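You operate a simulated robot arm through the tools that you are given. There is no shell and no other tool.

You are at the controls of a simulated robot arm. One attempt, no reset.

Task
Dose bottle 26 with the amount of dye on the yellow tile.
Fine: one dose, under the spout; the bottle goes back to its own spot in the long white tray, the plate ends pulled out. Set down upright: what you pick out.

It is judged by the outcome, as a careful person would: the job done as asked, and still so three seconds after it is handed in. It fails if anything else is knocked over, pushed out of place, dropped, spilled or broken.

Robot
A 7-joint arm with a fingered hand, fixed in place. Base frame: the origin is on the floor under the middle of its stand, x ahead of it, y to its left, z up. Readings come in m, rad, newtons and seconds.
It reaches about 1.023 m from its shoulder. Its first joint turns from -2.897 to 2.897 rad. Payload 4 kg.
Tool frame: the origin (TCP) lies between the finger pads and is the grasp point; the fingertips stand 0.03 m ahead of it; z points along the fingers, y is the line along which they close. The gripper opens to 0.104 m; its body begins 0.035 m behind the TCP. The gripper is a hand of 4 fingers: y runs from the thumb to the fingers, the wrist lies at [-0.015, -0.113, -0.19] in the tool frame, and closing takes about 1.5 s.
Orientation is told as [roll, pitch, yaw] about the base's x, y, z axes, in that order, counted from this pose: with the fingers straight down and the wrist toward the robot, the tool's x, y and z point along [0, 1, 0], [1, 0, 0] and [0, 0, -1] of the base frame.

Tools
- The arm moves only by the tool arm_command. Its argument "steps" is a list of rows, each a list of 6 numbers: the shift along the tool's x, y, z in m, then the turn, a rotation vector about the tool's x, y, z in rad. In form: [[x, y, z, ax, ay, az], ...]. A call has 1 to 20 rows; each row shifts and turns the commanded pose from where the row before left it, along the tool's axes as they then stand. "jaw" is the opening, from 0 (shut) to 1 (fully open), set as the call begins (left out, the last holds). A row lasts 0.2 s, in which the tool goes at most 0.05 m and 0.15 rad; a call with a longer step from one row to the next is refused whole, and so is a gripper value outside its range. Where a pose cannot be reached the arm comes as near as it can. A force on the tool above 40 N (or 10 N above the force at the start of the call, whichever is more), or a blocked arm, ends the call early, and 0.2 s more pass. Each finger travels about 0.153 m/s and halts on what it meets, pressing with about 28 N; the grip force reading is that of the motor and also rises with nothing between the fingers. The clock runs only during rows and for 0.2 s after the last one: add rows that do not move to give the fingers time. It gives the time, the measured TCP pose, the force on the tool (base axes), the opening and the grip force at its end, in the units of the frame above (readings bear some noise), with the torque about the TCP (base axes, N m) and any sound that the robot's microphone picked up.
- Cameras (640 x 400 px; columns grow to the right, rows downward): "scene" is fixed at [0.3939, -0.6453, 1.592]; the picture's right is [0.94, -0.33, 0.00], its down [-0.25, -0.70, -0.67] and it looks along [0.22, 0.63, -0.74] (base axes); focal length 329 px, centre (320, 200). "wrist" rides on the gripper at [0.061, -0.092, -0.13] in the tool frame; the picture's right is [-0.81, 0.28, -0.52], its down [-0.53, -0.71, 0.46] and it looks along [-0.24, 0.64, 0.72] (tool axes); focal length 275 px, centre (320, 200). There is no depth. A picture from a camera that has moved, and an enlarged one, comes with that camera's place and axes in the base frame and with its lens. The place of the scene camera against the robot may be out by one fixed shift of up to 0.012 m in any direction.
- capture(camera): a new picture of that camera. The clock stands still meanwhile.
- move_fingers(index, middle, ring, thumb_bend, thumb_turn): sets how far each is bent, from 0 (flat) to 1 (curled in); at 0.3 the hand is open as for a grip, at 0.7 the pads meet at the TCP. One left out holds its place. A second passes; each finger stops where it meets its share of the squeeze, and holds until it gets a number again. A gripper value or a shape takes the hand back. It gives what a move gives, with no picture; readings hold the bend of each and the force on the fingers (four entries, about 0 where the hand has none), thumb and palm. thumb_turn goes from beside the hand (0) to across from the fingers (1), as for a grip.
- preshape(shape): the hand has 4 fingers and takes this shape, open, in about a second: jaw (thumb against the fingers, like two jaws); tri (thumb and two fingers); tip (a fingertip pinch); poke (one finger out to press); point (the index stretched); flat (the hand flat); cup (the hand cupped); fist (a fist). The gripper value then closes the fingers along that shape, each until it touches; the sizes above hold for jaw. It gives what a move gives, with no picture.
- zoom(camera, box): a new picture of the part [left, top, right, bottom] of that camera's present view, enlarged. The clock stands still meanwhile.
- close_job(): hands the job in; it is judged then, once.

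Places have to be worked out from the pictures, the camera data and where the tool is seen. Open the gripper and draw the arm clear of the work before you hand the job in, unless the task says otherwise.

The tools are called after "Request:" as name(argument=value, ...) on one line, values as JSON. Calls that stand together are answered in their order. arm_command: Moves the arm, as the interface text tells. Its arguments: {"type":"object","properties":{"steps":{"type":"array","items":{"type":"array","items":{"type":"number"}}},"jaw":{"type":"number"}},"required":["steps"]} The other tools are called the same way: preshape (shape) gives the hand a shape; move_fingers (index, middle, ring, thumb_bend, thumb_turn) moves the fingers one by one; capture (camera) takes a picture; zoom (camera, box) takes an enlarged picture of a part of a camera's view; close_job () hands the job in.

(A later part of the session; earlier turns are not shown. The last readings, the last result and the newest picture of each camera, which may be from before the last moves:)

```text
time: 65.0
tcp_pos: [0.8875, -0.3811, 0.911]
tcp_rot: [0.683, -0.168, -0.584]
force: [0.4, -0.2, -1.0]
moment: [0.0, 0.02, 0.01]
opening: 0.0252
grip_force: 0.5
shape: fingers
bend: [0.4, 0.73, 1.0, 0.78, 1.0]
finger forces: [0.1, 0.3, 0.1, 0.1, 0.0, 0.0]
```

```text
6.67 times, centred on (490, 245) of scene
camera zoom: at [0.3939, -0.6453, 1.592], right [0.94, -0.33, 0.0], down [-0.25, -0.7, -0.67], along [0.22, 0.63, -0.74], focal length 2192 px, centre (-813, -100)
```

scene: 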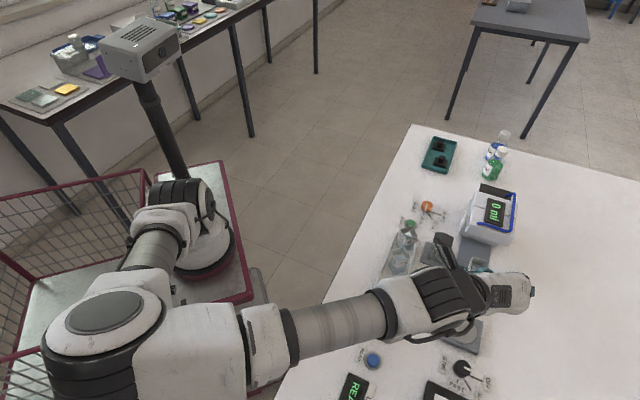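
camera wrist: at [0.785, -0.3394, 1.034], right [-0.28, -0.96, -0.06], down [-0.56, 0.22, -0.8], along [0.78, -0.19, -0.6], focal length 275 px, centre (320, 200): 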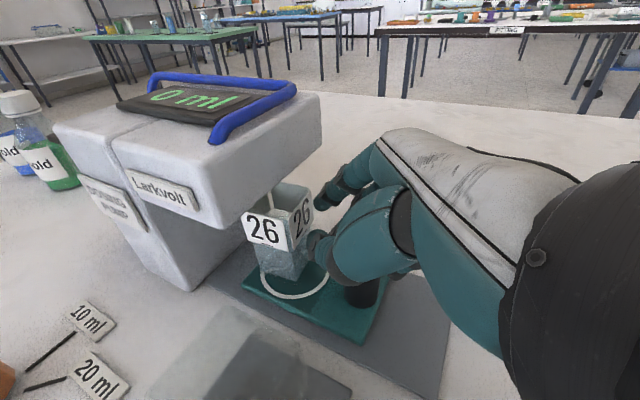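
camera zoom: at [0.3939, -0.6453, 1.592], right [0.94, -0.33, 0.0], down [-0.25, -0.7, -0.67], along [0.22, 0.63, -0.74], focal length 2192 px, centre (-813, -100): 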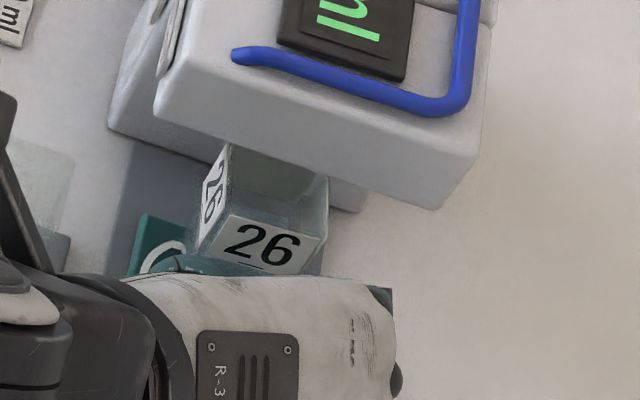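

Plate and bottle follow the hook smoothly. I'll continue drawing it out slowly.

Request:
arm_command(steps=[[-0.0015, -0.0004, -0.0013, 0, 0, 0], [-0.0022, -0.0006, -0.0019, 0, 0, 0], [-0.0022, -0.0006, -0.0019, 0, 0, 0], [-0.0022, -0.0006, -0.0019, 0, 0, 0], [-0.0022, -0.0006, -0.0019, 0, 0, 0], [-0.0022, -0.0006, -0.0019, 0, 0, 0], [-0.0022, -0.0006, -0.0019, 0, 0, 0], [-0.0022, -0.0006, -0.0019, 0, 0, 0], [-0.0022, -0.0006, -0.0019, 0, 0, 0], [-0.0022, -0.0006, -0.0019, 0, 0, 0], [-0.0022, -0.0006, -0.0019, 0, 0, 0], [-0.0022, -0.0006, -0.0019, 0, 0, 0], [-0.0022, -0.0006, -0.0019, 0, 0, 0], [-0.0022, -0.0006, -0.0019, 0, 0, 0], [-0.0022, -0.0006, -0.0019, 0, 0, 0], [-0.0015, -0.0004, -0.0013, 0, 0, 0], [0, 0, 0, 0, 0, 0]])

Request:
zoom(camera="wrist", box=[200, 150, 370, 320])

Request:
zoom(camera="scene", box=[440, 215, 530, 295])

```text
time: 68.6
tcp_pos: [0.8558, -0.4145, 0.9101]
tcp_rot: [0.684, -0.169, -0.583]
force: [0.5, -0.3, 0.1]
moment: [0.0, -0.01, 0.01]
opening: 0.0248
grip_force: 0.9
shape: fingers
bend: [0.4, 0.73, 1.0, 0.78, 1.0]
finger forces: [0.1, 0.4, 0.1, 0.0, 0.0, 0.0]
```

```text
2.35 times, centred on (285, 235) of wrist
camera zoom: at [0.7429, -0.3805, 1.0332], right [-0.28, -0.96, -0.06], down [-0.56, 0.22, -0.8], along [0.78, -0.19, -0.6], focal length 648 px, centre (402, 118)
```

zoom: 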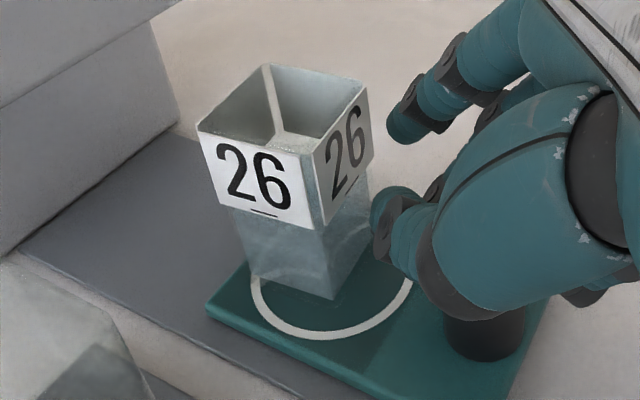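

```text
5.00 times, centred on (485, 255) of scene
camera zoom: at [0.3939, -0.6453, 1.592], right [0.94, -0.33, 0.0], down [-0.25, -0.7, -0.67], along [0.22, 0.63, -0.74], focal length 1644 px, centre (-505, -75)
```

zoom: 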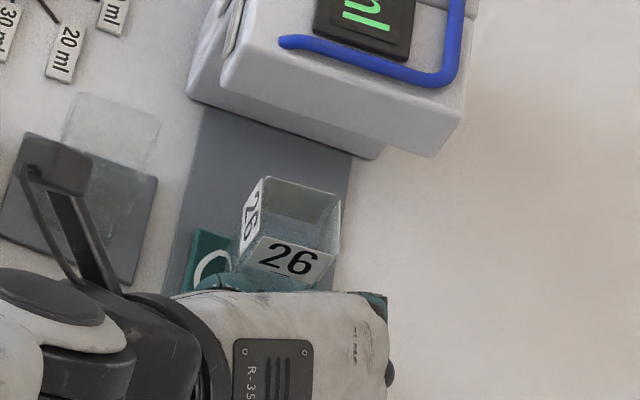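

Almost out. I'll pull the last ~13 mm to bring the plate back to its pulled-out position.

Request:
arm_command(steps=[[-0.0011, -0.0003, -0.001, 0, 0, 0], [-0.0022, -0.0006, -0.0019, 0, 0, 0], [-0.0022, -0.0006, -0.0019, 0, 0, 0], [-0.0022, -0.0006, -0.0019, 0, 0, 0], [-0.0011, -0.0003, -0.001, 0, 0, 0], [0, 0, 0, 0, 0, 0]])

Request:
zoom(camera="wrist", box=[200, 150, 370, 320])

Request:
zoom(camera="scene", box=[440, 225, 530, 305])

```text
time: 70.0
tcp_pos: [0.848, -0.4229, 0.9096]
tcp_rot: [0.685, -0.169, -0.582]
force: [0.4, 0.1, 0.0]
moment: [-0.01, -0.02, 0.0]
opening: 0.0249
grip_force: 0.5
shape: fingers
bend: [0.4, 0.73, 1.0, 0.78, 1.0]
finger forces: [0.1, 0.4, 0.1, 0.1, 0.0, 0.0]
```

```text
2.35 times, centred on (285, 235) of wrist
camera zoom: at [0.7346, -0.3891, 1.0335], right [-0.28, -0.96, -0.06], down [-0.56, 0.22, -0.8], along [0.78, -0.19, -0.6], focal length 648 px, centre (402, 118)
```

zoom: 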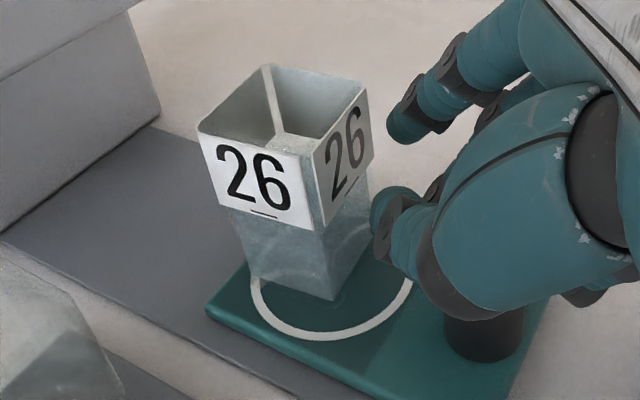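

```text
5.00 times, centred on (485, 265) of scene
camera zoom: at [0.3939, -0.6453, 1.592], right [0.94, -0.33, 0.0], down [-0.25, -0.7, -0.67], along [0.22, 0.63, -0.74], focal length 1644 px, centre (-505, -125)
```

zoom: 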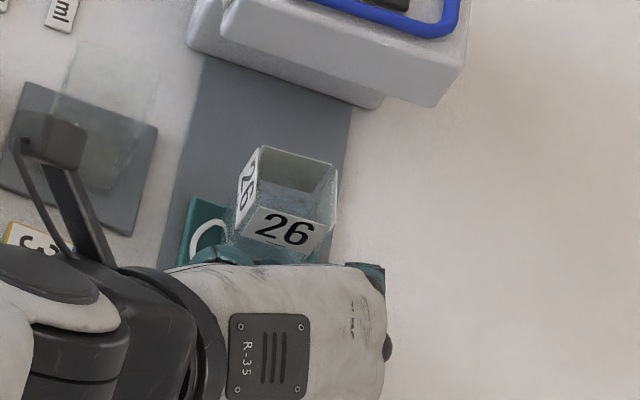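

The plate is back out with the bottle upright (about 9 mm forward of ring centre). I'll lift the fingers straight up from between knob and bottle, back away, and return the hand to vertical at yaw −45°.

Request:
arm_command(steps=[[0.0062, 0.0017, -0.0077, 0, 0, 0], [0.0124, 0.0033, -0.0153, 0, 0, 0], [0.0124, 0.0033, -0.0153, 0, 0, 0], [0.0062, 0.0017, -0.0077, 0, 0, 0], [-0.0015, -0.0004, -0.0274, 0, 0, 0], [-0.0015, -0.0004, -0.0274, 0, 0, 0], [-0.0014, -0.0004, -0.0274, 0, 0, 0], [-0.0014, -0.0003, -0.0274, 0, 0, 0], [0, 0, 0, 0.0302, -0.1127, 0], [0, 0, 0, 0.0302, -0.1127, 0], [0, 0, 0, 0.0302, -0.1127, 0], [0, 0, 0, 0.0302, -0.1127, 0], [0, 0, 0, 0.0302, -0.1127, 0], [0, 0, 0, 0.0302, -0.1127, 0], [0, 0, 0, 0, 0, 0.13], [0, 0, 0, 0, 0, 0.132], [0, 0, 0, 0, 0, 0]])

Request:
zoom(camera="scene", box=[440, 225, 530, 325])

Request:
capture(camera="wrist")

```text
time: 73.6
tcp_pos: [0.794, -0.4746, 1.0499]
tcp_rot: [-0.001, 0.0, -0.786]
force: [0.3, 0.2, 0.7]
moment: [0.01, 0.01, 0.0]
opening: 0.0249
grip_force: 0.1
shape: fingers
bend: [0.4, 0.73, 1.0, 0.78, 1.0]
finger forces: [0.0, 0.0, 0.1, 0.0, 0.0, 0.0]
```

```text
4.00 times, centred on (485, 275) of scene
camera zoom: at [0.3939, -0.6453, 1.592], right [0.94, -0.33, 0.0], down [-0.25, -0.7, -0.67], along [0.22, 0.63, -0.74], focal length 1315 px, centre (-340, -100)
```

zoom: 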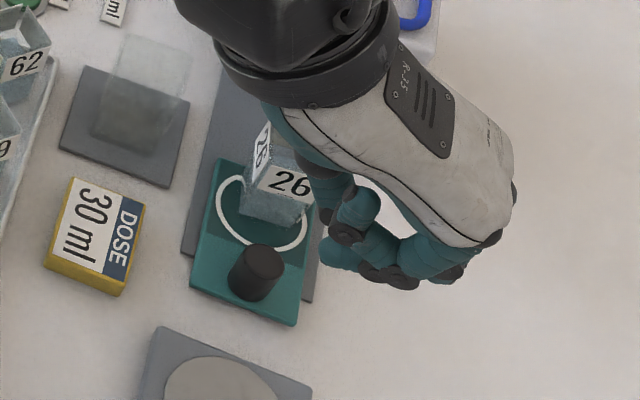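

```text
taken
camera wrist: at [0.774, -0.3672, 1.1816], right [-0.38, -0.77, 0.52], down [-0.88, 0.13, -0.46], along [0.28, -0.63, -0.72], focal length 275 px, centre (320, 200)
```

wrist: 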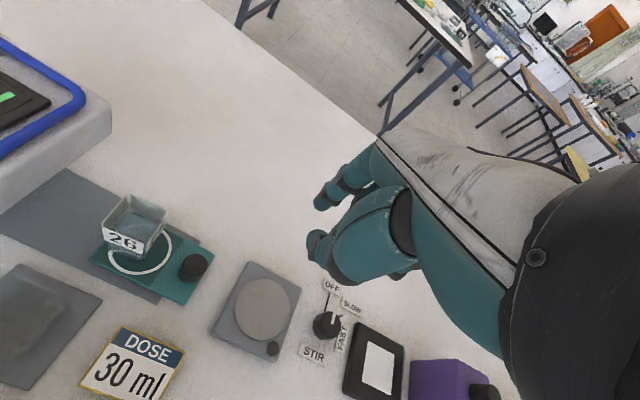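

Good clear view. I'll zoom to measure the bottle and ring precisely.

Request:
zoom(camera="wrist", box=[80, 180, 220, 310])

Request:
zoom(camera="scene", box=[452, 248, 512, 303])

```text
3.08 times, centred on (150, 245) of wrist
camera zoom: at [0.774, -0.3672, 1.1816], right [-0.38, -0.77, 0.52], down [-0.88, 0.13, -0.46], along [0.28, -0.63, -0.72], focal length 847 px, centre (843, 62)
```

zoom: 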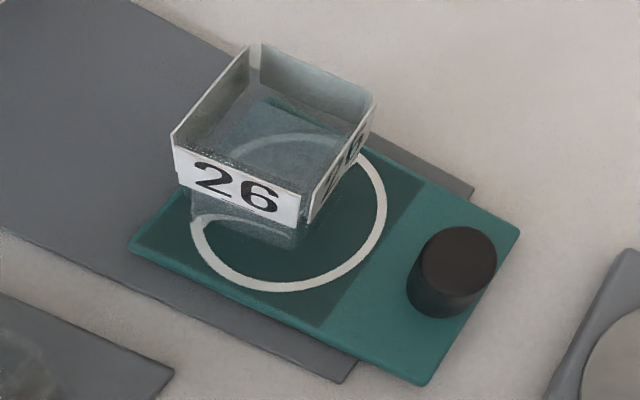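

```text
7.27 times, centred on (482, 276) of scene
camera zoom: at [0.3939, -0.6453, 1.592], right [0.94, -0.33, 0.0], down [-0.25, -0.7, -0.67], along [0.22, 0.63, -0.74], focal length 2391 px, centre (-858, -349)
```

zoom: 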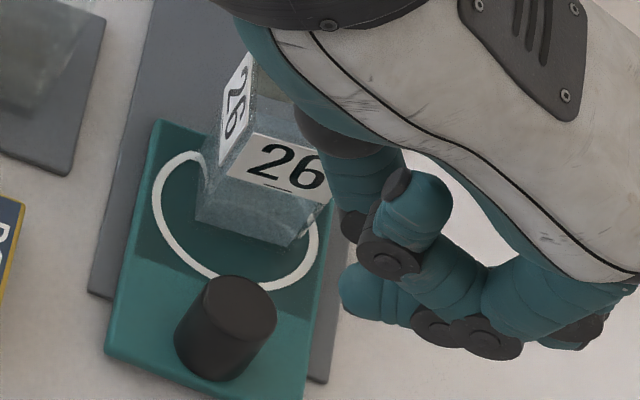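

Bottle centre is at (p 0.348, q 0.901) versus ring (0.340, 0.900): 8 mm forward. I'll open the fingers and go above the bottle to re-grip and shift it back to centre.

Request:
move_fingers(index=0.42, middle=0.42, thumb_bend=0.42)

Request:
arm_command(steps=[[0.02, 0.0006, 0, 0, 0, 0], [0.0303, 0.0009, 0, 0, 0, 0], [0.0303, 0.0009, 0, 0, 0, 0], [0.0303, 0.0009, 0, 0, 0, 0], [0.0103, 0.0004, 0, 0, 0, 0], [0, 0, 0, 0, 0, 0]])

Request:
zoom(camera="wrist", box=[190, 210, 340, 350])

Request:
zoom(camera="scene", box=[440, 215, 530, 305])

```text
time: 74.6
tcp_pos: [0.7942, -0.4762, 1.0494]
tcp_rot: [-0.001, 0.001, -0.784]
force: [0.4, 1.1, -0.3]
moment: [0.02, 0.01, 0.01]
opening: 0.0727
grip_force: 0.2
shape: fingers
bend: [0.42, 0.42, 1.0, 0.42, 0.99]
finger forces: [0.0, 0.0, 0.0, 0.1, 0.1, 0.0]
```

```text
time: 76.0
tcp_pos: [0.8824, -0.3918, 1.0503]
tcp_rot: [0.0, 0.002, -0.786]
force: [-0.2, -0.7, 0.0]
moment: [0.02, 0.01, 0.01]
opening: 0.0724
grip_force: 0.0
shape: fingers
bend: [0.42, 0.42, 1.0, 0.42, 0.99]
finger forces: [0.1, 0.0, 0.0, 0.1, 0.0, 0.1]
```

```text
2.86 times, centred on (265, 280) of wrist
camera zoom: at [0.8618, -0.2836, 1.182], right [-0.38, -0.77, 0.52], down [-0.88, 0.13, -0.46], along [0.28, -0.63, -0.72], focal length 786 px, centre (477, -29)
```

zoom: 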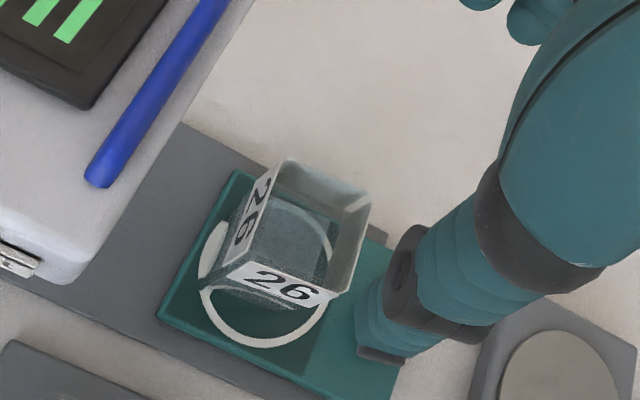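

```text
4.44 times, centred on (485, 260) of scene
camera zoom: at [0.3939, -0.6453, 1.592], right [0.94, -0.33, 0.0], down [-0.25, -0.7, -0.67], along [0.22, 0.63, -0.74], focal length 1461 px, centre (-413, -67)
```

zoom: 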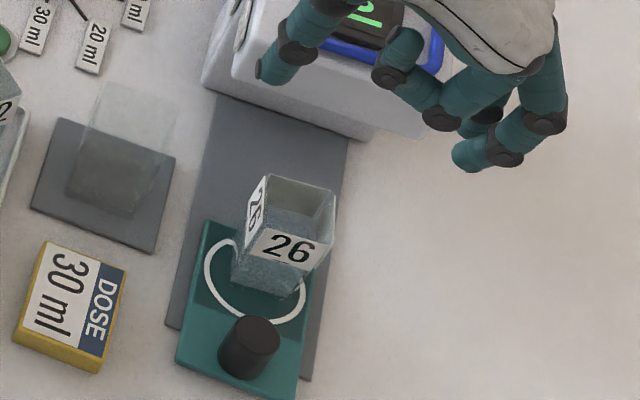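

The hand is aligned over the bottle. I'll descend to grip height (TCP z≈0.929).

Request:
arm_command(steps=[[0.001, 0, 0.02, 0, 0, 0], [0, 0, 0.025, 0, 0, 0], [0, 0, 0.025, 0, 0, 0], [0, 0, 0.02, 0, 0, 0], [0, 0, 0.02, 0, 0, 0], [0, 0, 0.0115, 0, 0, 0], [0, 0, 0, 0, 0, 0]])

Request:
move_fingers(index=0.64, middle=0.64, thumb_bend=0.64)

Request:
zoom(camera="scene", box=[440, 225, 530, 305])

Request:
zoom(camera="wrist", box=[210, 180, 350, 310])

```text
time: 77.6
tcp_pos: [0.8852, -0.3929, 0.9289]
tcp_rot: [0.0, 0.0, -0.786]
force: [-0.1, 0.6, -0.9]
moment: [0.0, -0.03, 0.0]
opening: 0.0726
grip_force: 0.1
shape: fingers
bend: [0.42, 0.42, 1.0, 0.42, 0.99]
finger forces: [0.0, 0.0, 0.0, 0.1, 0.0, 0.0]
```

```text
time: 78.6
tcp_pos: [0.8836, -0.3938, 0.9282]
tcp_rot: [0.002, -0.001, -0.785]
force: [0.7, 0.3, -0.5]
moment: [0.0, 0.01, 0.02]
opening: 0.0302
grip_force: 6.0
shape: fingers
bend: [0.6, 0.6, 1.0, 0.58, 1.0]
finger forces: [2.7, 3.4, 0.1, 0.1, 6.3, 0.0]
```

```text
5.00 times, centred on (485, 265) of scene
camera zoom: at [0.3939, -0.6453, 1.592], right [0.94, -0.33, 0.0], down [-0.25, -0.7, -0.67], along [0.22, 0.63, -0.74], focal length 1644 px, centre (-505, -125)
```

zoom: 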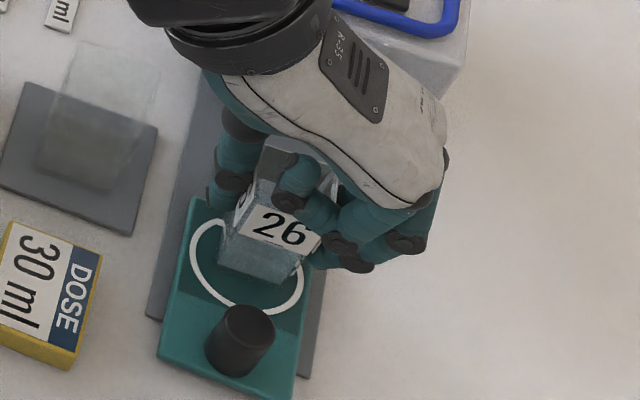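

```text
3.08 times, centred on (280, 245) of wrist
camera zoom: at [0.863, -0.2838, 1.0605], right [-0.38, -0.77, 0.52], down [-0.88, 0.13, -0.46], along [0.28, -0.63, -0.72], focal length 847 px, centre (443, 62)
```

zoom: 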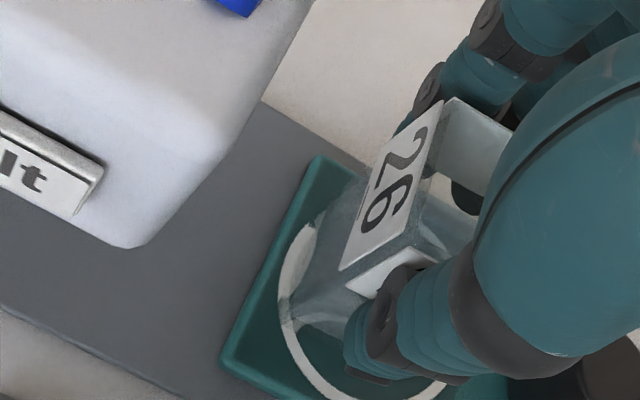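

Evenly gripped. I'll lift 6 mm, move 8 mm back toward the ring centre, and lower again.

Request:
arm_command(steps=[[0, 0, -0.003, 0, 0, 0], [0, 0, -0.004, 0, 0, 0], [-0.004, 0, 0, 0, 0, 0], [-0.004, -0.0005, 0, 0, 0, 0], [0, 0, 0.003, 0, 0, 0], [0, 0, 0, 0, 0, 0]])

Request:
zoom(camera="scene", box=[452, 250, 508, 297])

Request:
zoom(camera="wrist", box=[210, 180, 350, 310])

```text
time: 80.0
tcp_pos: [0.8791, -0.3972, 0.9316]
tcp_rot: [-0.001, -0.003, -0.784]
force: [0.5, -0.9, -0.3]
moment: [0.0, 0.03, 0.02]
opening: 0.0302
grip_force: 6.1
shape: fingers
bend: [0.6, 0.6, 1.0, 0.58, 1.0]
finger forces: [2.7, 3.3, 0.0, 0.1, 6.0, 0.1]
```

```text
8.51 times, centred on (480, 274) of scene
camera zoom: at [0.3939, -0.6453, 1.592], right [0.94, -0.33, 0.0], down [-0.25, -0.7, -0.67], along [0.22, 0.63, -0.74], focal length 2798 px, centre (-1042, -426)
```

zoom: 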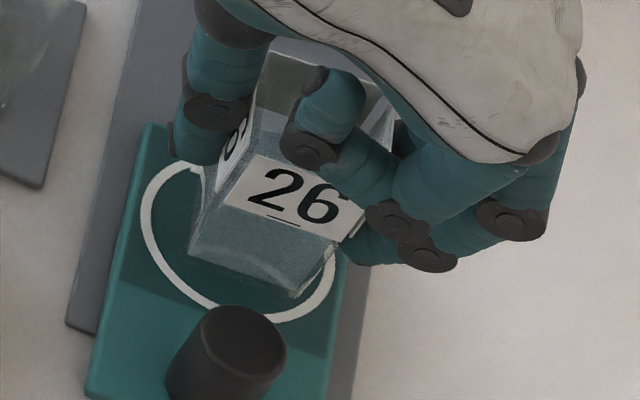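

```text
3.08 times, centred on (280, 245) of wrist
camera zoom: at [0.8575, -0.2897, 1.0633], right [-0.38, -0.77, 0.52], down [-0.88, 0.13, -0.46], along [0.28, -0.63, -0.72], focal length 847 px, centre (443, 62)
```

zoom: 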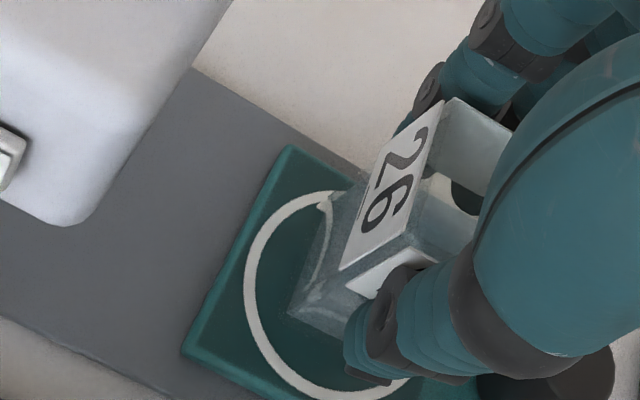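

Base and ring now line up well. I'll lower the last 4 mm and release.

Request:
arm_command(steps=[[0, 0, 0.002, 0, 0, 0], [0, 0, 0.002, 0, 0, 0], [0, 0, 0.001, 0, 0, 0], [0, 0, 0, 0, 0, 0]])

Request:
move_fingers(index=0.5, middle=0.5, thumb_bend=0.49)

Request:
arm_command(steps=[[0, 0, -0.008, 0, 0, 0], [0, 0, -0.015, 0, 0, 0], [0, 0, -0.025, 0, 0, 0], [0, 0, -0.025, 0, 0, 0], [0, 0, -0.025, 0, 0, 0], [0, 0, -0.02, 0, 0, 0], [-0.025, 0, 0, 0, 0, 0], [-0.03, 0, 0, 0, 0, 0], [-0.03, 0, 0, 0, 0, 0], [-0.03, 0, 0, 0, 0, 0], [0, 0, 0, 0, 0, 0]])

Request:
zoom(camera="wrist", box=[80, 180, 220, 310])

Request:
zoom(camera="scene", box=[440, 225, 530, 315])

```text
time: 81.0
tcp_pos: [0.8778, -0.3984, 0.9299]
tcp_rot: [0.0, 0.001, -0.783]
force: [1.3, 0.7, 2.3]
moment: [-0.02, 0.04, -0.03]
opening: 0.0303
grip_force: 6.0
shape: fingers
bend: [0.6, 0.6, 1.0, 0.58, 1.0]
finger forces: [2.8, 3.5, 0.1, 0.0, 6.2, 0.0]
```

```text
time: 82.0
tcp_pos: [0.8782, -0.3983, 0.9294]
tcp_rot: [0.001, -0.001, -0.785]
force: [0.5, 0.2, -0.3]
moment: [-0.02, 0.0, -0.01]
opening: 0.0526
grip_force: 0.0
shape: fingers
bend: [0.5, 0.5, 1.0, 0.49, 1.0]
finger forces: [0.0, 0.0, 0.0, 0.1, 0.0, 0.0]
```

```text
time: 84.4
tcp_pos: [0.7964, -0.4795, 1.0439]
tcp_rot: [0.0, -0.001, -0.783]
force: [-0.7, -0.2, 1.2]
moment: [0.04, 0.03, -0.01]
opening: 0.0529
grip_force: 0.1
shape: fingers
bend: [0.5, 0.5, 1.0, 0.49, 1.0]
finger forces: [0.0, 0.1, 0.0, 0.0, 0.1, 0.0]
```

```text
3.08 times, centred on (150, 245) of wrist
camera zoom: at [0.7756, -0.3709, 1.1753], right [-0.38, -0.77, 0.52], down [-0.88, 0.13, -0.46], along [0.28, -0.63, -0.72], focal length 847 px, centre (843, 62)
```

zoom: 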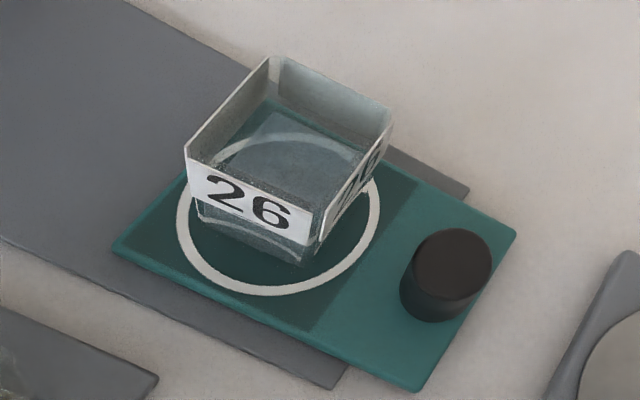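

```text
4.44 times, centred on (485, 270) of scene
camera zoom: at [0.3939, -0.6453, 1.592], right [0.94, -0.33, 0.0], down [-0.25, -0.7, -0.67], along [0.22, 0.63, -0.74], focal length 1461 px, centre (-413, -111)
```

zoom: 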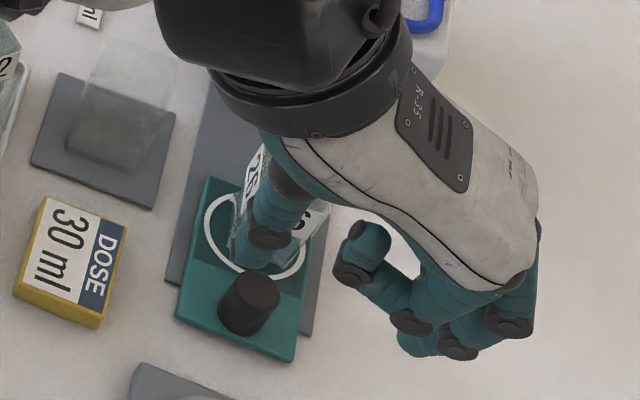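

The bottle is well centred in the ring now. I'll set the hand to the same leaned pose, and approach the knob for a light pinch like the first time (that carried the plate smoothly to its stop).

Request:
move_fingers(index=0.4, middle=0.5, thumb_bend=0.49)

Request:
arm_command(steps=[[0, 0, 0, 0, 0, -0.13], [0, 0, 0, 0, 0, -0.132], [0, 0, 0, -0.0302, 0.1127, 0], [0, 0, 0, -0.0302, 0.1127, 0], [0, 0, 0, -0.0302, 0.1127, 0], [0, 0, 0, -0.0302, 0.1127, 0], [0, 0, 0, -0.0302, 0.1127, 0], [0, 0, 0, -0.0302, 0.1127, 0], [-0.0119, -0.004, 0.0149, 0, 0, 0], [-0.0119, -0.004, 0.0149, 0, 0, 0], [-0.0119, -0.004, 0.0149, 0, 0, 0], [-0.0119, -0.004, 0.0149, 0, 0, 0], [0, 0, 0, 0, 0, 0]])

Request:
zoom(camera="wrist", box=[180, 190, 360, 340])

```text
time: 85.4
tcp_pos: [0.7963, -0.4801, 1.0439]
tcp_rot: [-0.001, 0.001, -0.787]
force: [0.2, 0.1, -0.5]
moment: [-0.04, 0.0, 0.03]
opening: 0.0659
grip_force: 0.1
shape: fingers
bend: [0.4, 0.5, 1.0, 0.49, 1.0]
finger forces: [0.0, 0.1, 0.0, 0.0, 0.1, 0.0]
```

```text
time: 88.2
tcp_pos: [0.7952, -0.4761, 0.9681]
tcp_rot: [0.684, -0.167, -0.584]
force: [-0.3, 0.4, -0.7]
moment: [-0.02, 0.02, -0.01]
opening: 0.0659
grip_force: 0.1
shape: fingers
bend: [0.4, 0.5, 1.0, 0.49, 1.0]
finger forces: [0.1, 0.0, 0.0, 0.0, 0.0, 0.0]
```

```text
2.67 times, centred on (270, 265) of wrist
camera zoom: at [0.6814, -0.4427, 1.0915], right [-0.28, -0.96, -0.06], down [-0.56, 0.22, -0.8], along [0.78, -0.19, -0.6], focal length 734 px, centre (453, 27)
```

zoom: 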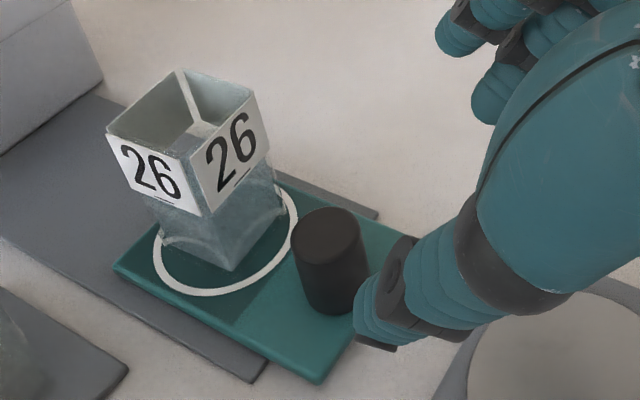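

Same relation to the knob as the first time. I'll approach along the fingers and then pinch lightly.

Request:
arm_command(steps=[[0.0006, 0.0002, 0.0131, 0, 0, 0], [0.0006, 0.0002, 0.0131, 0, 0, 0], [0.0006, 0.0002, 0.0131, 0, 0, 0], [0.0006, 0.0002, 0.0131, 0, 0, 0], [0.0006, 0.0001, 0.0131, 0, 0, 0], [0.0006, 0.0001, 0.0129, 0, 0, 0], [0, 0, 0, 0, 0, 0]])

Request:
move_fingers(middle=0.69, thumb_bend=0.69)

Request:
zoom(camera="wrist", box=[200, 150, 380, 300])

```text
time: 89.8
tcp_pos: [0.8328, -0.4386, 0.91]
tcp_rot: [0.686, -0.166, -0.581]
force: [0.6, 0.6, 0.0]
moment: [0.0, 0.01, 0.05]
opening: 0.0659
grip_force: 0.1
shape: fingers
bend: [0.4, 0.5, 1.0, 0.49, 1.0]
finger forces: [0.2, 0.0, 0.1, 0.0, 0.1, 0.1]
```

```text
time: 90.8
tcp_pos: [0.832, -0.4388, 0.9108]
tcp_rot: [0.685, -0.167, -0.584]
force: [0.7, -0.4, 0.5]
moment: [-0.04, -0.02, 0.0]
opening: 0.0469
grip_force: 4.1
shape: fingers
bend: [0.4, 0.65, 1.0, 0.64, 1.0]
finger forces: [0.0, 4.1, 0.0, 0.0, 3.7, 0.0]
```

```text
2.67 times, centred on (290, 225) of wrist
camera zoom: at [0.7189, -0.4047, 1.0342], right [-0.28, -0.96, -0.06], down [-0.56, 0.22, -0.8], along [0.78, -0.19, -0.6], focal length 734 px, centre (400, 133)
```

zoom: 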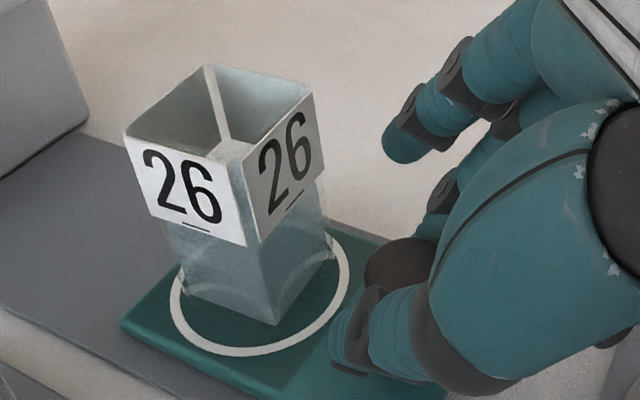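

Light pinch set (≈4 N each side). I'll push in slowly by 8.2 cm.

Request:
arm_command(steps=[[0.0015, 0.0004, 0.0013, 0, 0, 0], [0.003, 0.0008, 0.0026, 0, 0, 0], [0.0037, 0.001, 0.0032, 0, 0, 0], [0.0037, 0.001, 0.0032, 0, 0, 0], [0.0037, 0.001, 0.0032, 0, 0, 0], [0.0037, 0.001, 0.0032, 0, 0, 0], [0.0037, 0.001, 0.0032, 0, 0, 0], [0.0037, 0.001, 0.0032, 0, 0, 0], [0.0037, 0.001, 0.0032, 0, 0, 0], [0.0037, 0.001, 0.0032, 0, 0, 0], [0.0037, 0.001, 0.0032, 0, 0, 0], [0.0037, 0.001, 0.0032, 0, 0, 0], [0.0037, 0.001, 0.0032, 0, 0, 0], [0.0037, 0.001, 0.0032, 0, 0, 0], [0.0037, 0.001, 0.0032, 0, 0, 0], [0.0037, 0.001, 0.0032, 0, 0, 0], [0.003, 0.0008, 0.0026, 0, 0, 0], [0.0015, 0.0004, 0.0013, 0, 0, 0], [0, 0, 0, 0, 0, 0]])

Request:
zoom(camera="wrist", box=[190, 180, 350, 320])

Request:
zoom(camera="scene", box=[440, 200, 540, 290])

```text
time: 94.8
tcp_pos: [0.8912, -0.3791, 0.9108]
tcp_rot: [0.684, -0.167, -0.582]
force: [0.4, -0.4, -1.5]
moment: [-0.03, 0.0, -0.02]
opening: 0.0472
grip_force: 4.5
shape: fingers
bend: [0.4, 0.65, 1.0, 0.65, 1.0]
finger forces: [0.0, 4.2, 0.0, 0.1, 4.0, 0.1]
```

```text
2.86 times, centred on (270, 250) of wrist
camera zoom: at [0.777, -0.347, 1.0344], right [-0.28, -0.96, -0.06], down [-0.56, 0.22, -0.8], along [0.78, -0.19, -0.6], focal length 786 px, centre (463, 57)
```

zoom: 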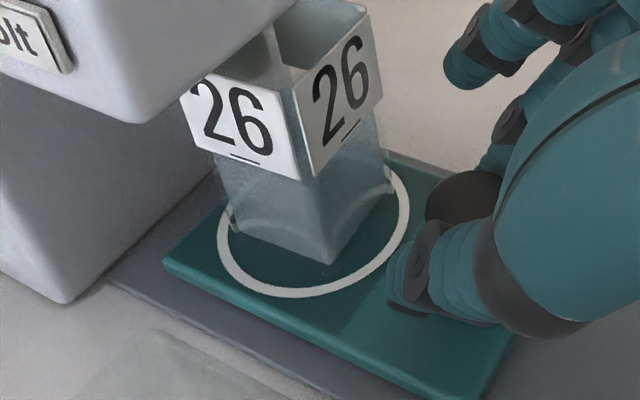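

```text
4.44 times, centred on (490, 245) of scene
camera zoom: at [0.3939, -0.6453, 1.592], right [0.94, -0.33, 0.0], down [-0.25, -0.7, -0.67], along [0.22, 0.63, -0.74], focal length 1461 px, centre (-436, 0)
```

zoom: 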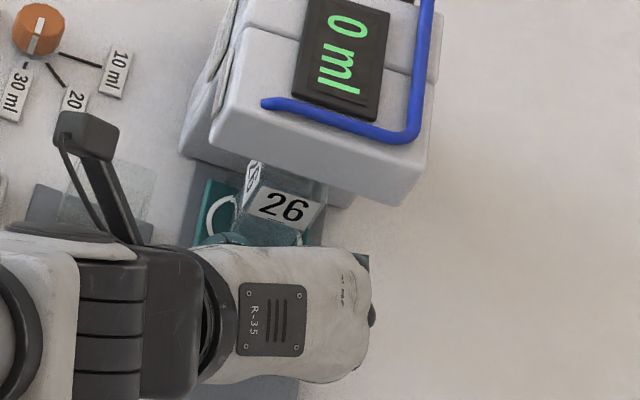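

Grip is unchanged (4 N), so no slip yet. I'll advance the last ~4–5 mm in small steps.

Request:
arm_command(steps=[[0.0011, 0.0003, 0.001, 0, 0, 0], [0.0011, 0.0003, 0.001, 0, 0, 0], [0, 0, 0, 0, 0, 0]])

Request:
arm_command(steps=[[0.0008, 0.0002, 0.0006, 0, 0, 0], [0, 0, 0, 0, 0, 0]])

Request:
zoom(camera="wrist", box=[190, 180, 350, 320])

```text
time: 95.6
tcp_pos: [0.8924, -0.3781, 0.9099]
tcp_rot: [0.685, -0.166, -0.581]
force: [-0.4, -0.4, -1.8]
moment: [-0.05, -0.01, -0.02]
opening: 0.0471
grip_force: 4.2
shape: fingers
bend: [0.4, 0.65, 1.0, 0.65, 1.0]
finger forces: [0.0, 3.8, 0.0, 0.0, 4.1, 0.0]
```

```text
time: 96.2
tcp_pos: [0.8925, -0.3789, 0.9104]
tcp_rot: [0.683, -0.168, -0.583]
force: [0.1, 0.4, -0.3]
moment: [-0.02, 0.01, 0.03]
opening: 0.0472
grip_force: 3.9
shape: fingers
bend: [0.4, 0.65, 1.0, 0.65, 1.0]
finger forces: [0.0, 3.8, 0.0, 0.0, 4.1, 0.0]
```

```text
2.86 times, centred on (270, 250) of wrist
camera zoom: at [0.7796, -0.3445, 1.0343], right [-0.28, -0.96, -0.06], down [-0.56, 0.22, -0.8], along [0.78, -0.19, -0.6], focal length 786 px, centre (463, 57)
```

zoom: 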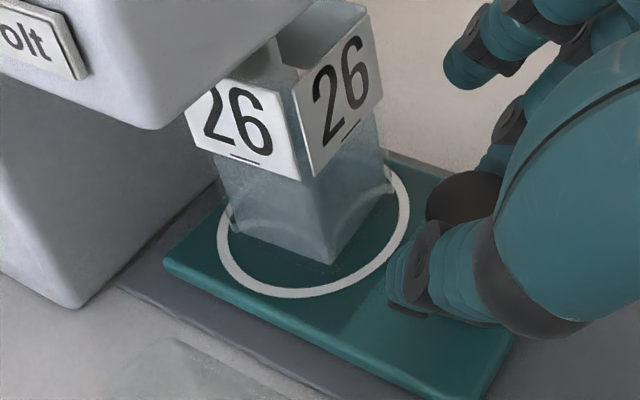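

Still moving with the plate, no stop yet. I'll continue in 2 mm increments.

Request:
arm_command(steps=[[0.0015, 0.0004, 0.0013, 0, 0, 0], [0, 0, 0, 0, 0, 0]])

Request:
arm_command(steps=[[0.0015, 0.0004, 0.0013, 0, 0, 0], [0, 0, 0, 0, 0, 0]])

Request:
zoom(camera="wrist", box=[190, 180, 350, 320])

```text
time: 96.8
tcp_pos: [0.895, -0.3773, 0.9107]
tcp_rot: [0.685, -0.168, -0.584]
force: [-0.6, -1.2, 0.8]
moment: [-0.03, -0.02, 0.0]
opening: 0.047
grip_force: 3.7
shape: fingers
bend: [0.4, 0.65, 1.0, 0.65, 1.0]
finger forces: [0.0, 4.4, 0.0, 0.0, 3.8, 0.1]
```

```text
time: 97.4
tcp_pos: [0.8964, -0.3767, 0.9115]
tcp_rot: [0.682, -0.167, -0.582]
force: [-0.9, -2.1, -0.7]
moment: [-0.07, 0.0, -0.05]
opening: 0.0468
grip_force: 3.1
shape: fingers
bend: [0.4, 0.65, 1.0, 0.65, 1.0]
finger forces: [0.0, 3.8, 0.0, 0.0, 3.0, 0.1]
```

```text
2.86 times, centred on (270, 250) of wrist
camera zoom: at [0.7821, -0.3417, 1.0343], right [-0.28, -0.96, -0.06], down [-0.56, 0.22, -0.8], along [0.78, -0.19, -0.6], focal length 786 px, centre (463, 57)
```

zoom: 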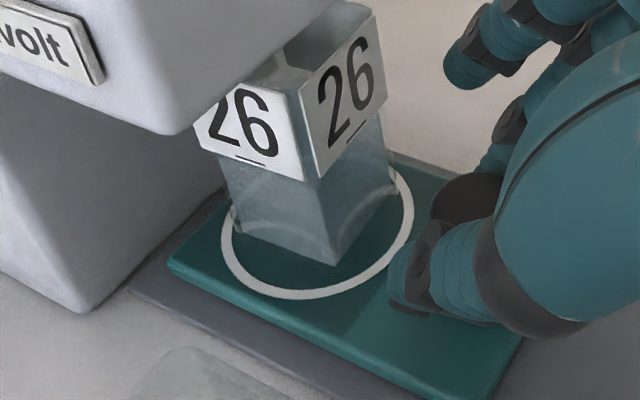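

Resistance rises at the same place as before (knob at p≈0.373), confirming the end stop. I'll release gently and back straight out along the finger axis.

Request:
move_fingers(middle=0.5, thumb_bend=0.5)

Request:
arm_command(steps=[[0, 0, -0.01, 0, 0, 0], [0, 0, -0.02, 0, 0, 0], [0, 0, -0.03, 0, 0, 0], [0, 0, -0.03, 0, 0, 0], [0, 0, 0, 0, 0, 0]])

Request:
capture(camera="wrist")

Request:
zoom(camera="wrist", box=[170, 200, 340, 350])

Request:
zoom(camera="scene", box=[440, 200, 540, 290])

```text
time: 98.4
tcp_pos: [0.8962, -0.3745, 0.9115]
tcp_rot: [0.684, -0.167, -0.582]
force: [1.1, -0.8, 0.0]
moment: [0.0, -0.02, -0.01]
opening: 0.0645
grip_force: 0.2
shape: fingers
bend: [0.4, 0.5, 1.0, 0.5, 1.0]
finger forces: [0.0, 0.0, 0.0, 0.0, 0.0, 0.0]
```

```text
time: 99.6
tcp_pos: [0.8527, -0.4171, 0.9795]
tcp_rot: [0.683, -0.168, -0.583]
force: [1.1, 1.1, -0.5]
moment: [-0.03, 0.0, 0.0]
opening: 0.0643
grip_force: 0.1
shape: fingers
bend: [0.4, 0.5, 1.0, 0.5, 1.0]
finger forces: [0.0, 0.1, 0.1, 0.0, 0.0, 0.1]
```

```text
taken
camera wrist: at [0.74, -0.3832, 1.1025], right [-0.28, -0.96, -0.06], down [-0.56, 0.22, -0.8], along [0.78, -0.19, -0.6], focal length 275 px, centre (320, 200)
```

wrist: 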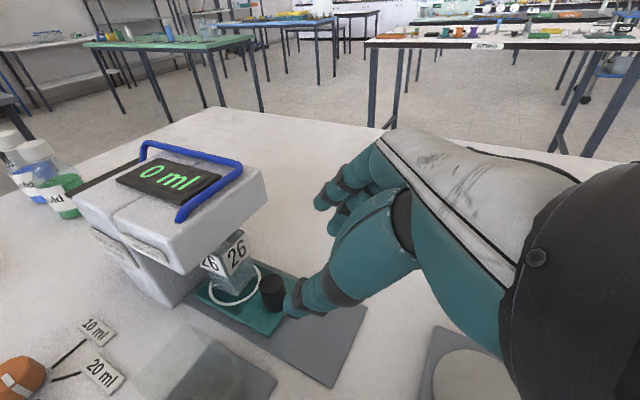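

```text
2.67 times, centred on (255, 275) of wrist
camera zoom: at [0.74, -0.3832, 1.1025], right [-0.28, -0.96, -0.06], down [-0.56, 0.22, -0.8], along [0.78, -0.19, -0.6], focal length 734 px, centre (493, 0)
```

zoom: 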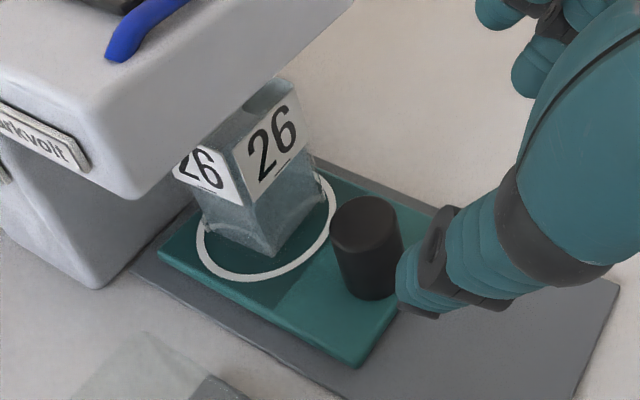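

```text
4.44 times, centred on (490, 245) of scene
camera zoom: at [0.3939, -0.6453, 1.592], right [0.94, -0.33, 0.0], down [-0.25, -0.7, -0.67], along [0.22, 0.63, -0.74], focal length 1461 px, centre (-436, 0)
```

zoom: 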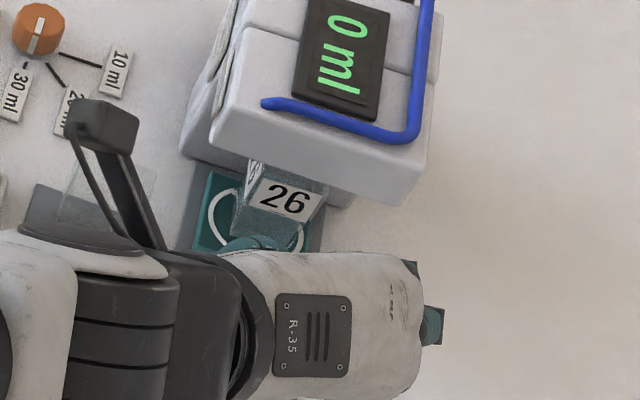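

The plate sits with the knob at p≈0.372. To be sure this is the true stop (not just friction), I'll close the fingers and push the knob squarely from behind with a modest force.

Request:
move_fingers(middle=0.72, thumb_bend=0.74)

Request:
arm_command(steps=[[-0.0083, -0.0022, 0.0168, 0, 0, 0], [-0.0083, -0.0022, 0.0168, 0, 0, 0], [-0.0083, -0.0022, 0.0168, 0, 0, 0], [-0.0082, -0.0022, 0.0168, 0, 0, 0], [0, 0, 0, 0, 0, 0]])

Request:
zoom(camera="wrist", box=[180, 160, 350, 310])

```text
time: 100.6
tcp_pos: [0.8533, -0.417, 0.9793]
tcp_rot: [0.686, -0.167, -0.585]
force: [0.7, -0.5, 0.3]
moment: [-0.01, 0.03, 0.0]
opening: 0.0331
grip_force: 0.1
shape: fingers
bend: [0.4, 0.72, 1.0, 0.73, 1.0]
finger forces: [0.1, 0.0, 0.0, 0.0, 0.0, 0.1]
```

```text
time: 101.8
tcp_pos: [0.8664, -0.4052, 0.9049]
tcp_rot: [0.683, -0.168, -0.583]
force: [0.3, 0.6, -0.4]
moment: [-0.02, -0.01, 0.0]
opening: 0.033
grip_force: 0.1
shape: fingers
bend: [0.4, 0.72, 1.0, 0.73, 1.0]
finger forces: [0.1, 0.1, 0.1, 0.1, 0.0, 0.1]
```

```text
2.67 times, centred on (265, 235) of wrist
camera zoom: at [0.7528, -0.3715, 1.0291], right [-0.28, -0.96, -0.06], down [-0.56, 0.22, -0.8], along [0.78, -0.19, -0.6], focal length 734 px, centre (467, 107)
```

zoom: 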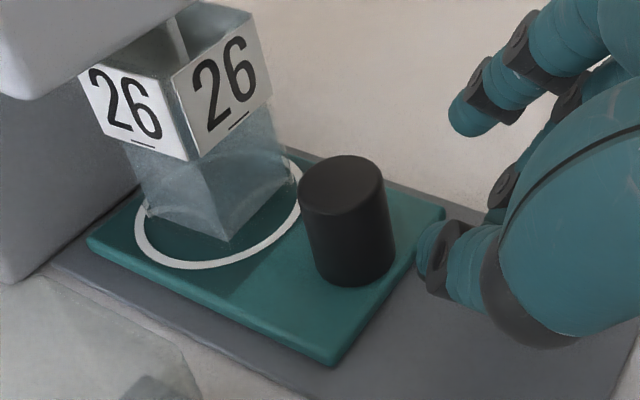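

The closed fingers are behind the knob. I'll advance slowly until contact and read the force.

Request:
arm_command(steps=[[0.0022, 0.0006, 0.0019, 0, 0, 0], [0.0022, 0.0006, 0.0019, 0, 0, 0], [0.0022, 0.0006, 0.0019, 0, 0, 0], [0, 0, 0, 0, 0, 0]])

Request:
arm_command(steps=[[0.0022, 0.0006, 0.0019, 0, 0, 0], [0, 0, 0, 0, 0, 0]])

Request:
zoom(camera="wrist", box=[180, 160, 350, 310])

```text
time: 102.8
tcp_pos: [0.8736, -0.3982, 0.9062]
tcp_rot: [0.683, -0.167, -0.583]
force: [0.7, -0.4, 0.3]
moment: [0.03, -0.02, -0.03]
opening: 0.0331
grip_force: 0.1
shape: fingers
bend: [0.4, 0.72, 1.0, 0.73, 1.0]
finger forces: [0.0, 0.1, 0.0, 0.0, 0.0, 0.1]
```

```text
time: 103.4
tcp_pos: [0.8758, -0.3962, 0.9056]
tcp_rot: [0.682, -0.166, -0.583]
force: [0.1, 0.3, 0.2]
moment: [0.01, 0.0, -0.03]
opening: 0.0329
grip_force: 0.1
shape: fingers
bend: [0.4, 0.72, 1.0, 0.73, 1.0]
finger forces: [0.0, 0.0, 0.0, 0.0, 0.0, 0.1]
```

```text
2.67 times, centred on (265, 235) of wrist
camera zoom: at [0.7618, -0.3624, 1.0295], right [-0.28, -0.96, -0.06], down [-0.56, 0.22, -0.8], along [0.78, -0.19, -0.6], focal length 734 px, centre (467, 107)
```

zoom: 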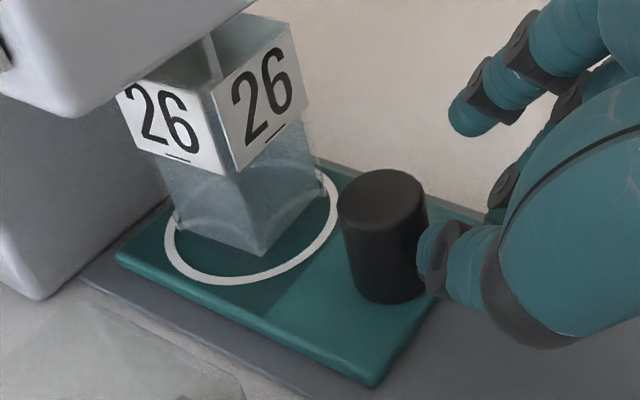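

Just about at contact. I'll keep pushing in 2 mm increments, watching for force.

Request:
arm_command(steps=[[0.0015, 0.0004, 0.0013, 0, 0, 0], [0, 0, 0, 0, 0, 0]])

Request:
arm_command(steps=[[0.0015, 0.0004, 0.0013, 0, 0, 0], [0, 0, 0, 0, 0, 0]])

Request:
arm_command(steps=[[0.0015, 0.0004, 0.0013, 0, 0, 0], [0, 0, 0, 0, 0, 0]])

Request:
zoom(camera="wrist", box=[180, 160, 350, 310])

```text
time: 104.0
tcp_pos: [0.8775, -0.3942, 0.9059]
tcp_rot: [0.682, -0.168, -0.584]
force: [0.0, -0.3, -0.1]
moment: [-0.02, -0.02, -0.04]
opening: 0.0331
grip_force: 0.0
shape: fingers
bend: [0.4, 0.72, 1.0, 0.73, 1.0]
finger forces: [0.0, 0.0, 0.1, 0.0, 0.1, 0.0]
```

```text
time: 104.6
tcp_pos: [0.8782, -0.3939, 0.9054]
tcp_rot: [0.682, -0.167, -0.583]
force: [-2.2, -2.4, 2.1]
moment: [-0.02, 0.06, 0.05]
opening: 0.0332
grip_force: 2.0
shape: fingers
bend: [0.4, 0.72, 1.0, 0.73, 1.0]
finger forces: [0.0, 0.1, 0.0, 0.0, 4.5, 0.1]
```

```text
time: 105.2
tcp_pos: [0.8792, -0.3935, 0.9058]
tcp_rot: [0.682, -0.168, -0.584]
force: [-8.8, -3.8, 2.5]
moment: [-0.06, 0.11, 0.11]
opening: 0.0342
grip_force: 5.6
shape: fingers
bend: [0.4, 0.72, 1.0, 0.73, 1.0]
finger forces: [0.0, 0.0, 0.1, 0.1, 11.3, 0.1]
```

```text
2.67 times, centred on (265, 235) of wrist
camera zoom: at [0.7657, -0.3585, 1.0294], right [-0.28, -0.96, -0.06], down [-0.56, 0.22, -0.8], along [0.78, -0.19, -0.6], focal length 734 px, centre (467, 107)
```

zoom: 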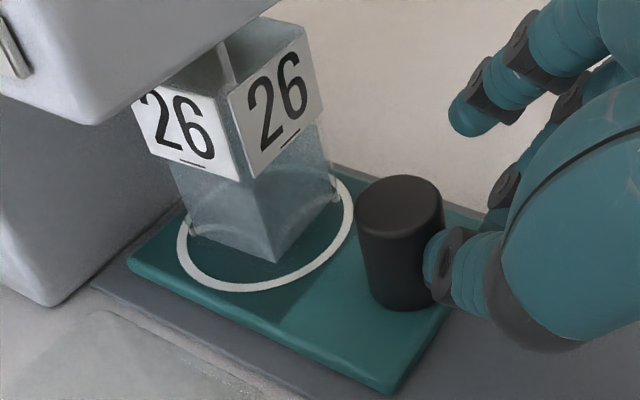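

Pressing with ~9 N did not move the plate: this is the hard stop, so the bottle is fully under the spout. I'll back off the knob and withdraw up and away.

Request:
arm_command(steps=[[-0.003, -0.0008, -0.0026, 0, 0, 0], [-0.003, -0.0008, -0.0026, 0, 0, 0], [-0.003, -0.0008, -0.0026, 0, 0, 0], [0, 0, -0.02, 0, 0, 0], [0, 0, -0.03, 0, 0, 0], [0, 0, -0.03, 0, 0, 0], [0, 0, -0.03, 0, 0, 0], [0, 0, -0.02, 0, 0, 0], [0, 0, 0, 0, 0, 0]])

Request:
arm_command(steps=[[0, 0, 0, 0.0302, -0.1127, 0], [0, 0, 0, 0.0302, -0.1127, 0], [0, 0, 0, 0.0302, -0.1127, 0], [0, 0, 0, 0.0302, -0.1127, 0], [0, 0, 0, 0.0302, -0.1127, 0], [0, 0, 0, 0.0302, -0.1127, 0], [0, 0, -0.03, 0, 0, -0.13], [0, 0, -0.03, 0, 0, -0.13], [0, 0, -0.03, 0, 0, -0.13], [0, 0, 0, 0, 0, -0.133], [0, 0, 0, 0, 0, 0]])

Request:
capture(camera="scene")

Request:
capture(camera="wrist")

```text
time: 107.2
tcp_pos: [0.8108, -0.4585, 1.0076]
tcp_rot: [0.685, -0.168, -0.581]
force: [1.5, -0.3, -0.1]
moment: [0.02, -0.01, 0.03]
opening: 0.0327
grip_force: 0.1
shape: fingers
bend: [0.4, 0.72, 1.0, 0.73, 1.0]
finger forces: [0.0, 0.0, 0.1, 0.0, 0.0, 0.0]
```

```text
time: 109.6
tcp_pos: [0.8118, -0.4596, 1.0961]
tcp_rot: [-0.001, 0.0, 0.002]
force: [0.0, 0.2, 0.6]
moment: [-0.01, 0.02, -0.03]
opening: 0.0328
grip_force: 0.1
shape: fingers
bend: [0.4, 0.72, 1.0, 0.73, 1.0]
finger forces: [0.0, 0.1, 0.1, 0.0, 0.0, 0.1]
```

```text
taken
```

scene: 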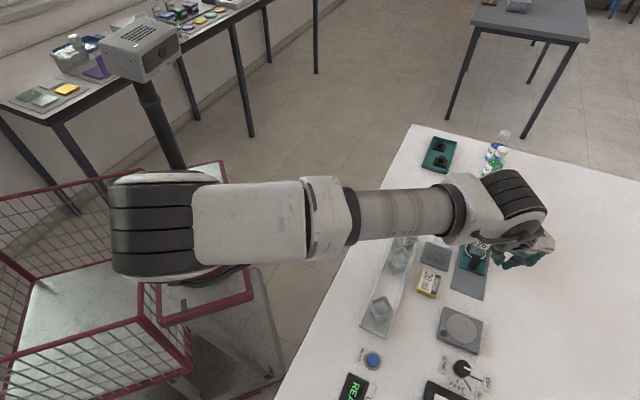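

```text
taken
camera wrist: at [0.72, -0.3981, 1.2267], right [0.28, -0.81, 0.52], down [-0.71, -0.53, -0.46], along [0.65, -0.24, -0.72], focal length 275 px, centre (320, 200)
```

wrist: 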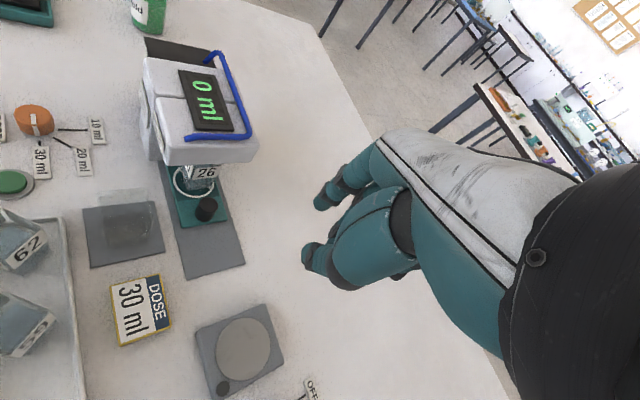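

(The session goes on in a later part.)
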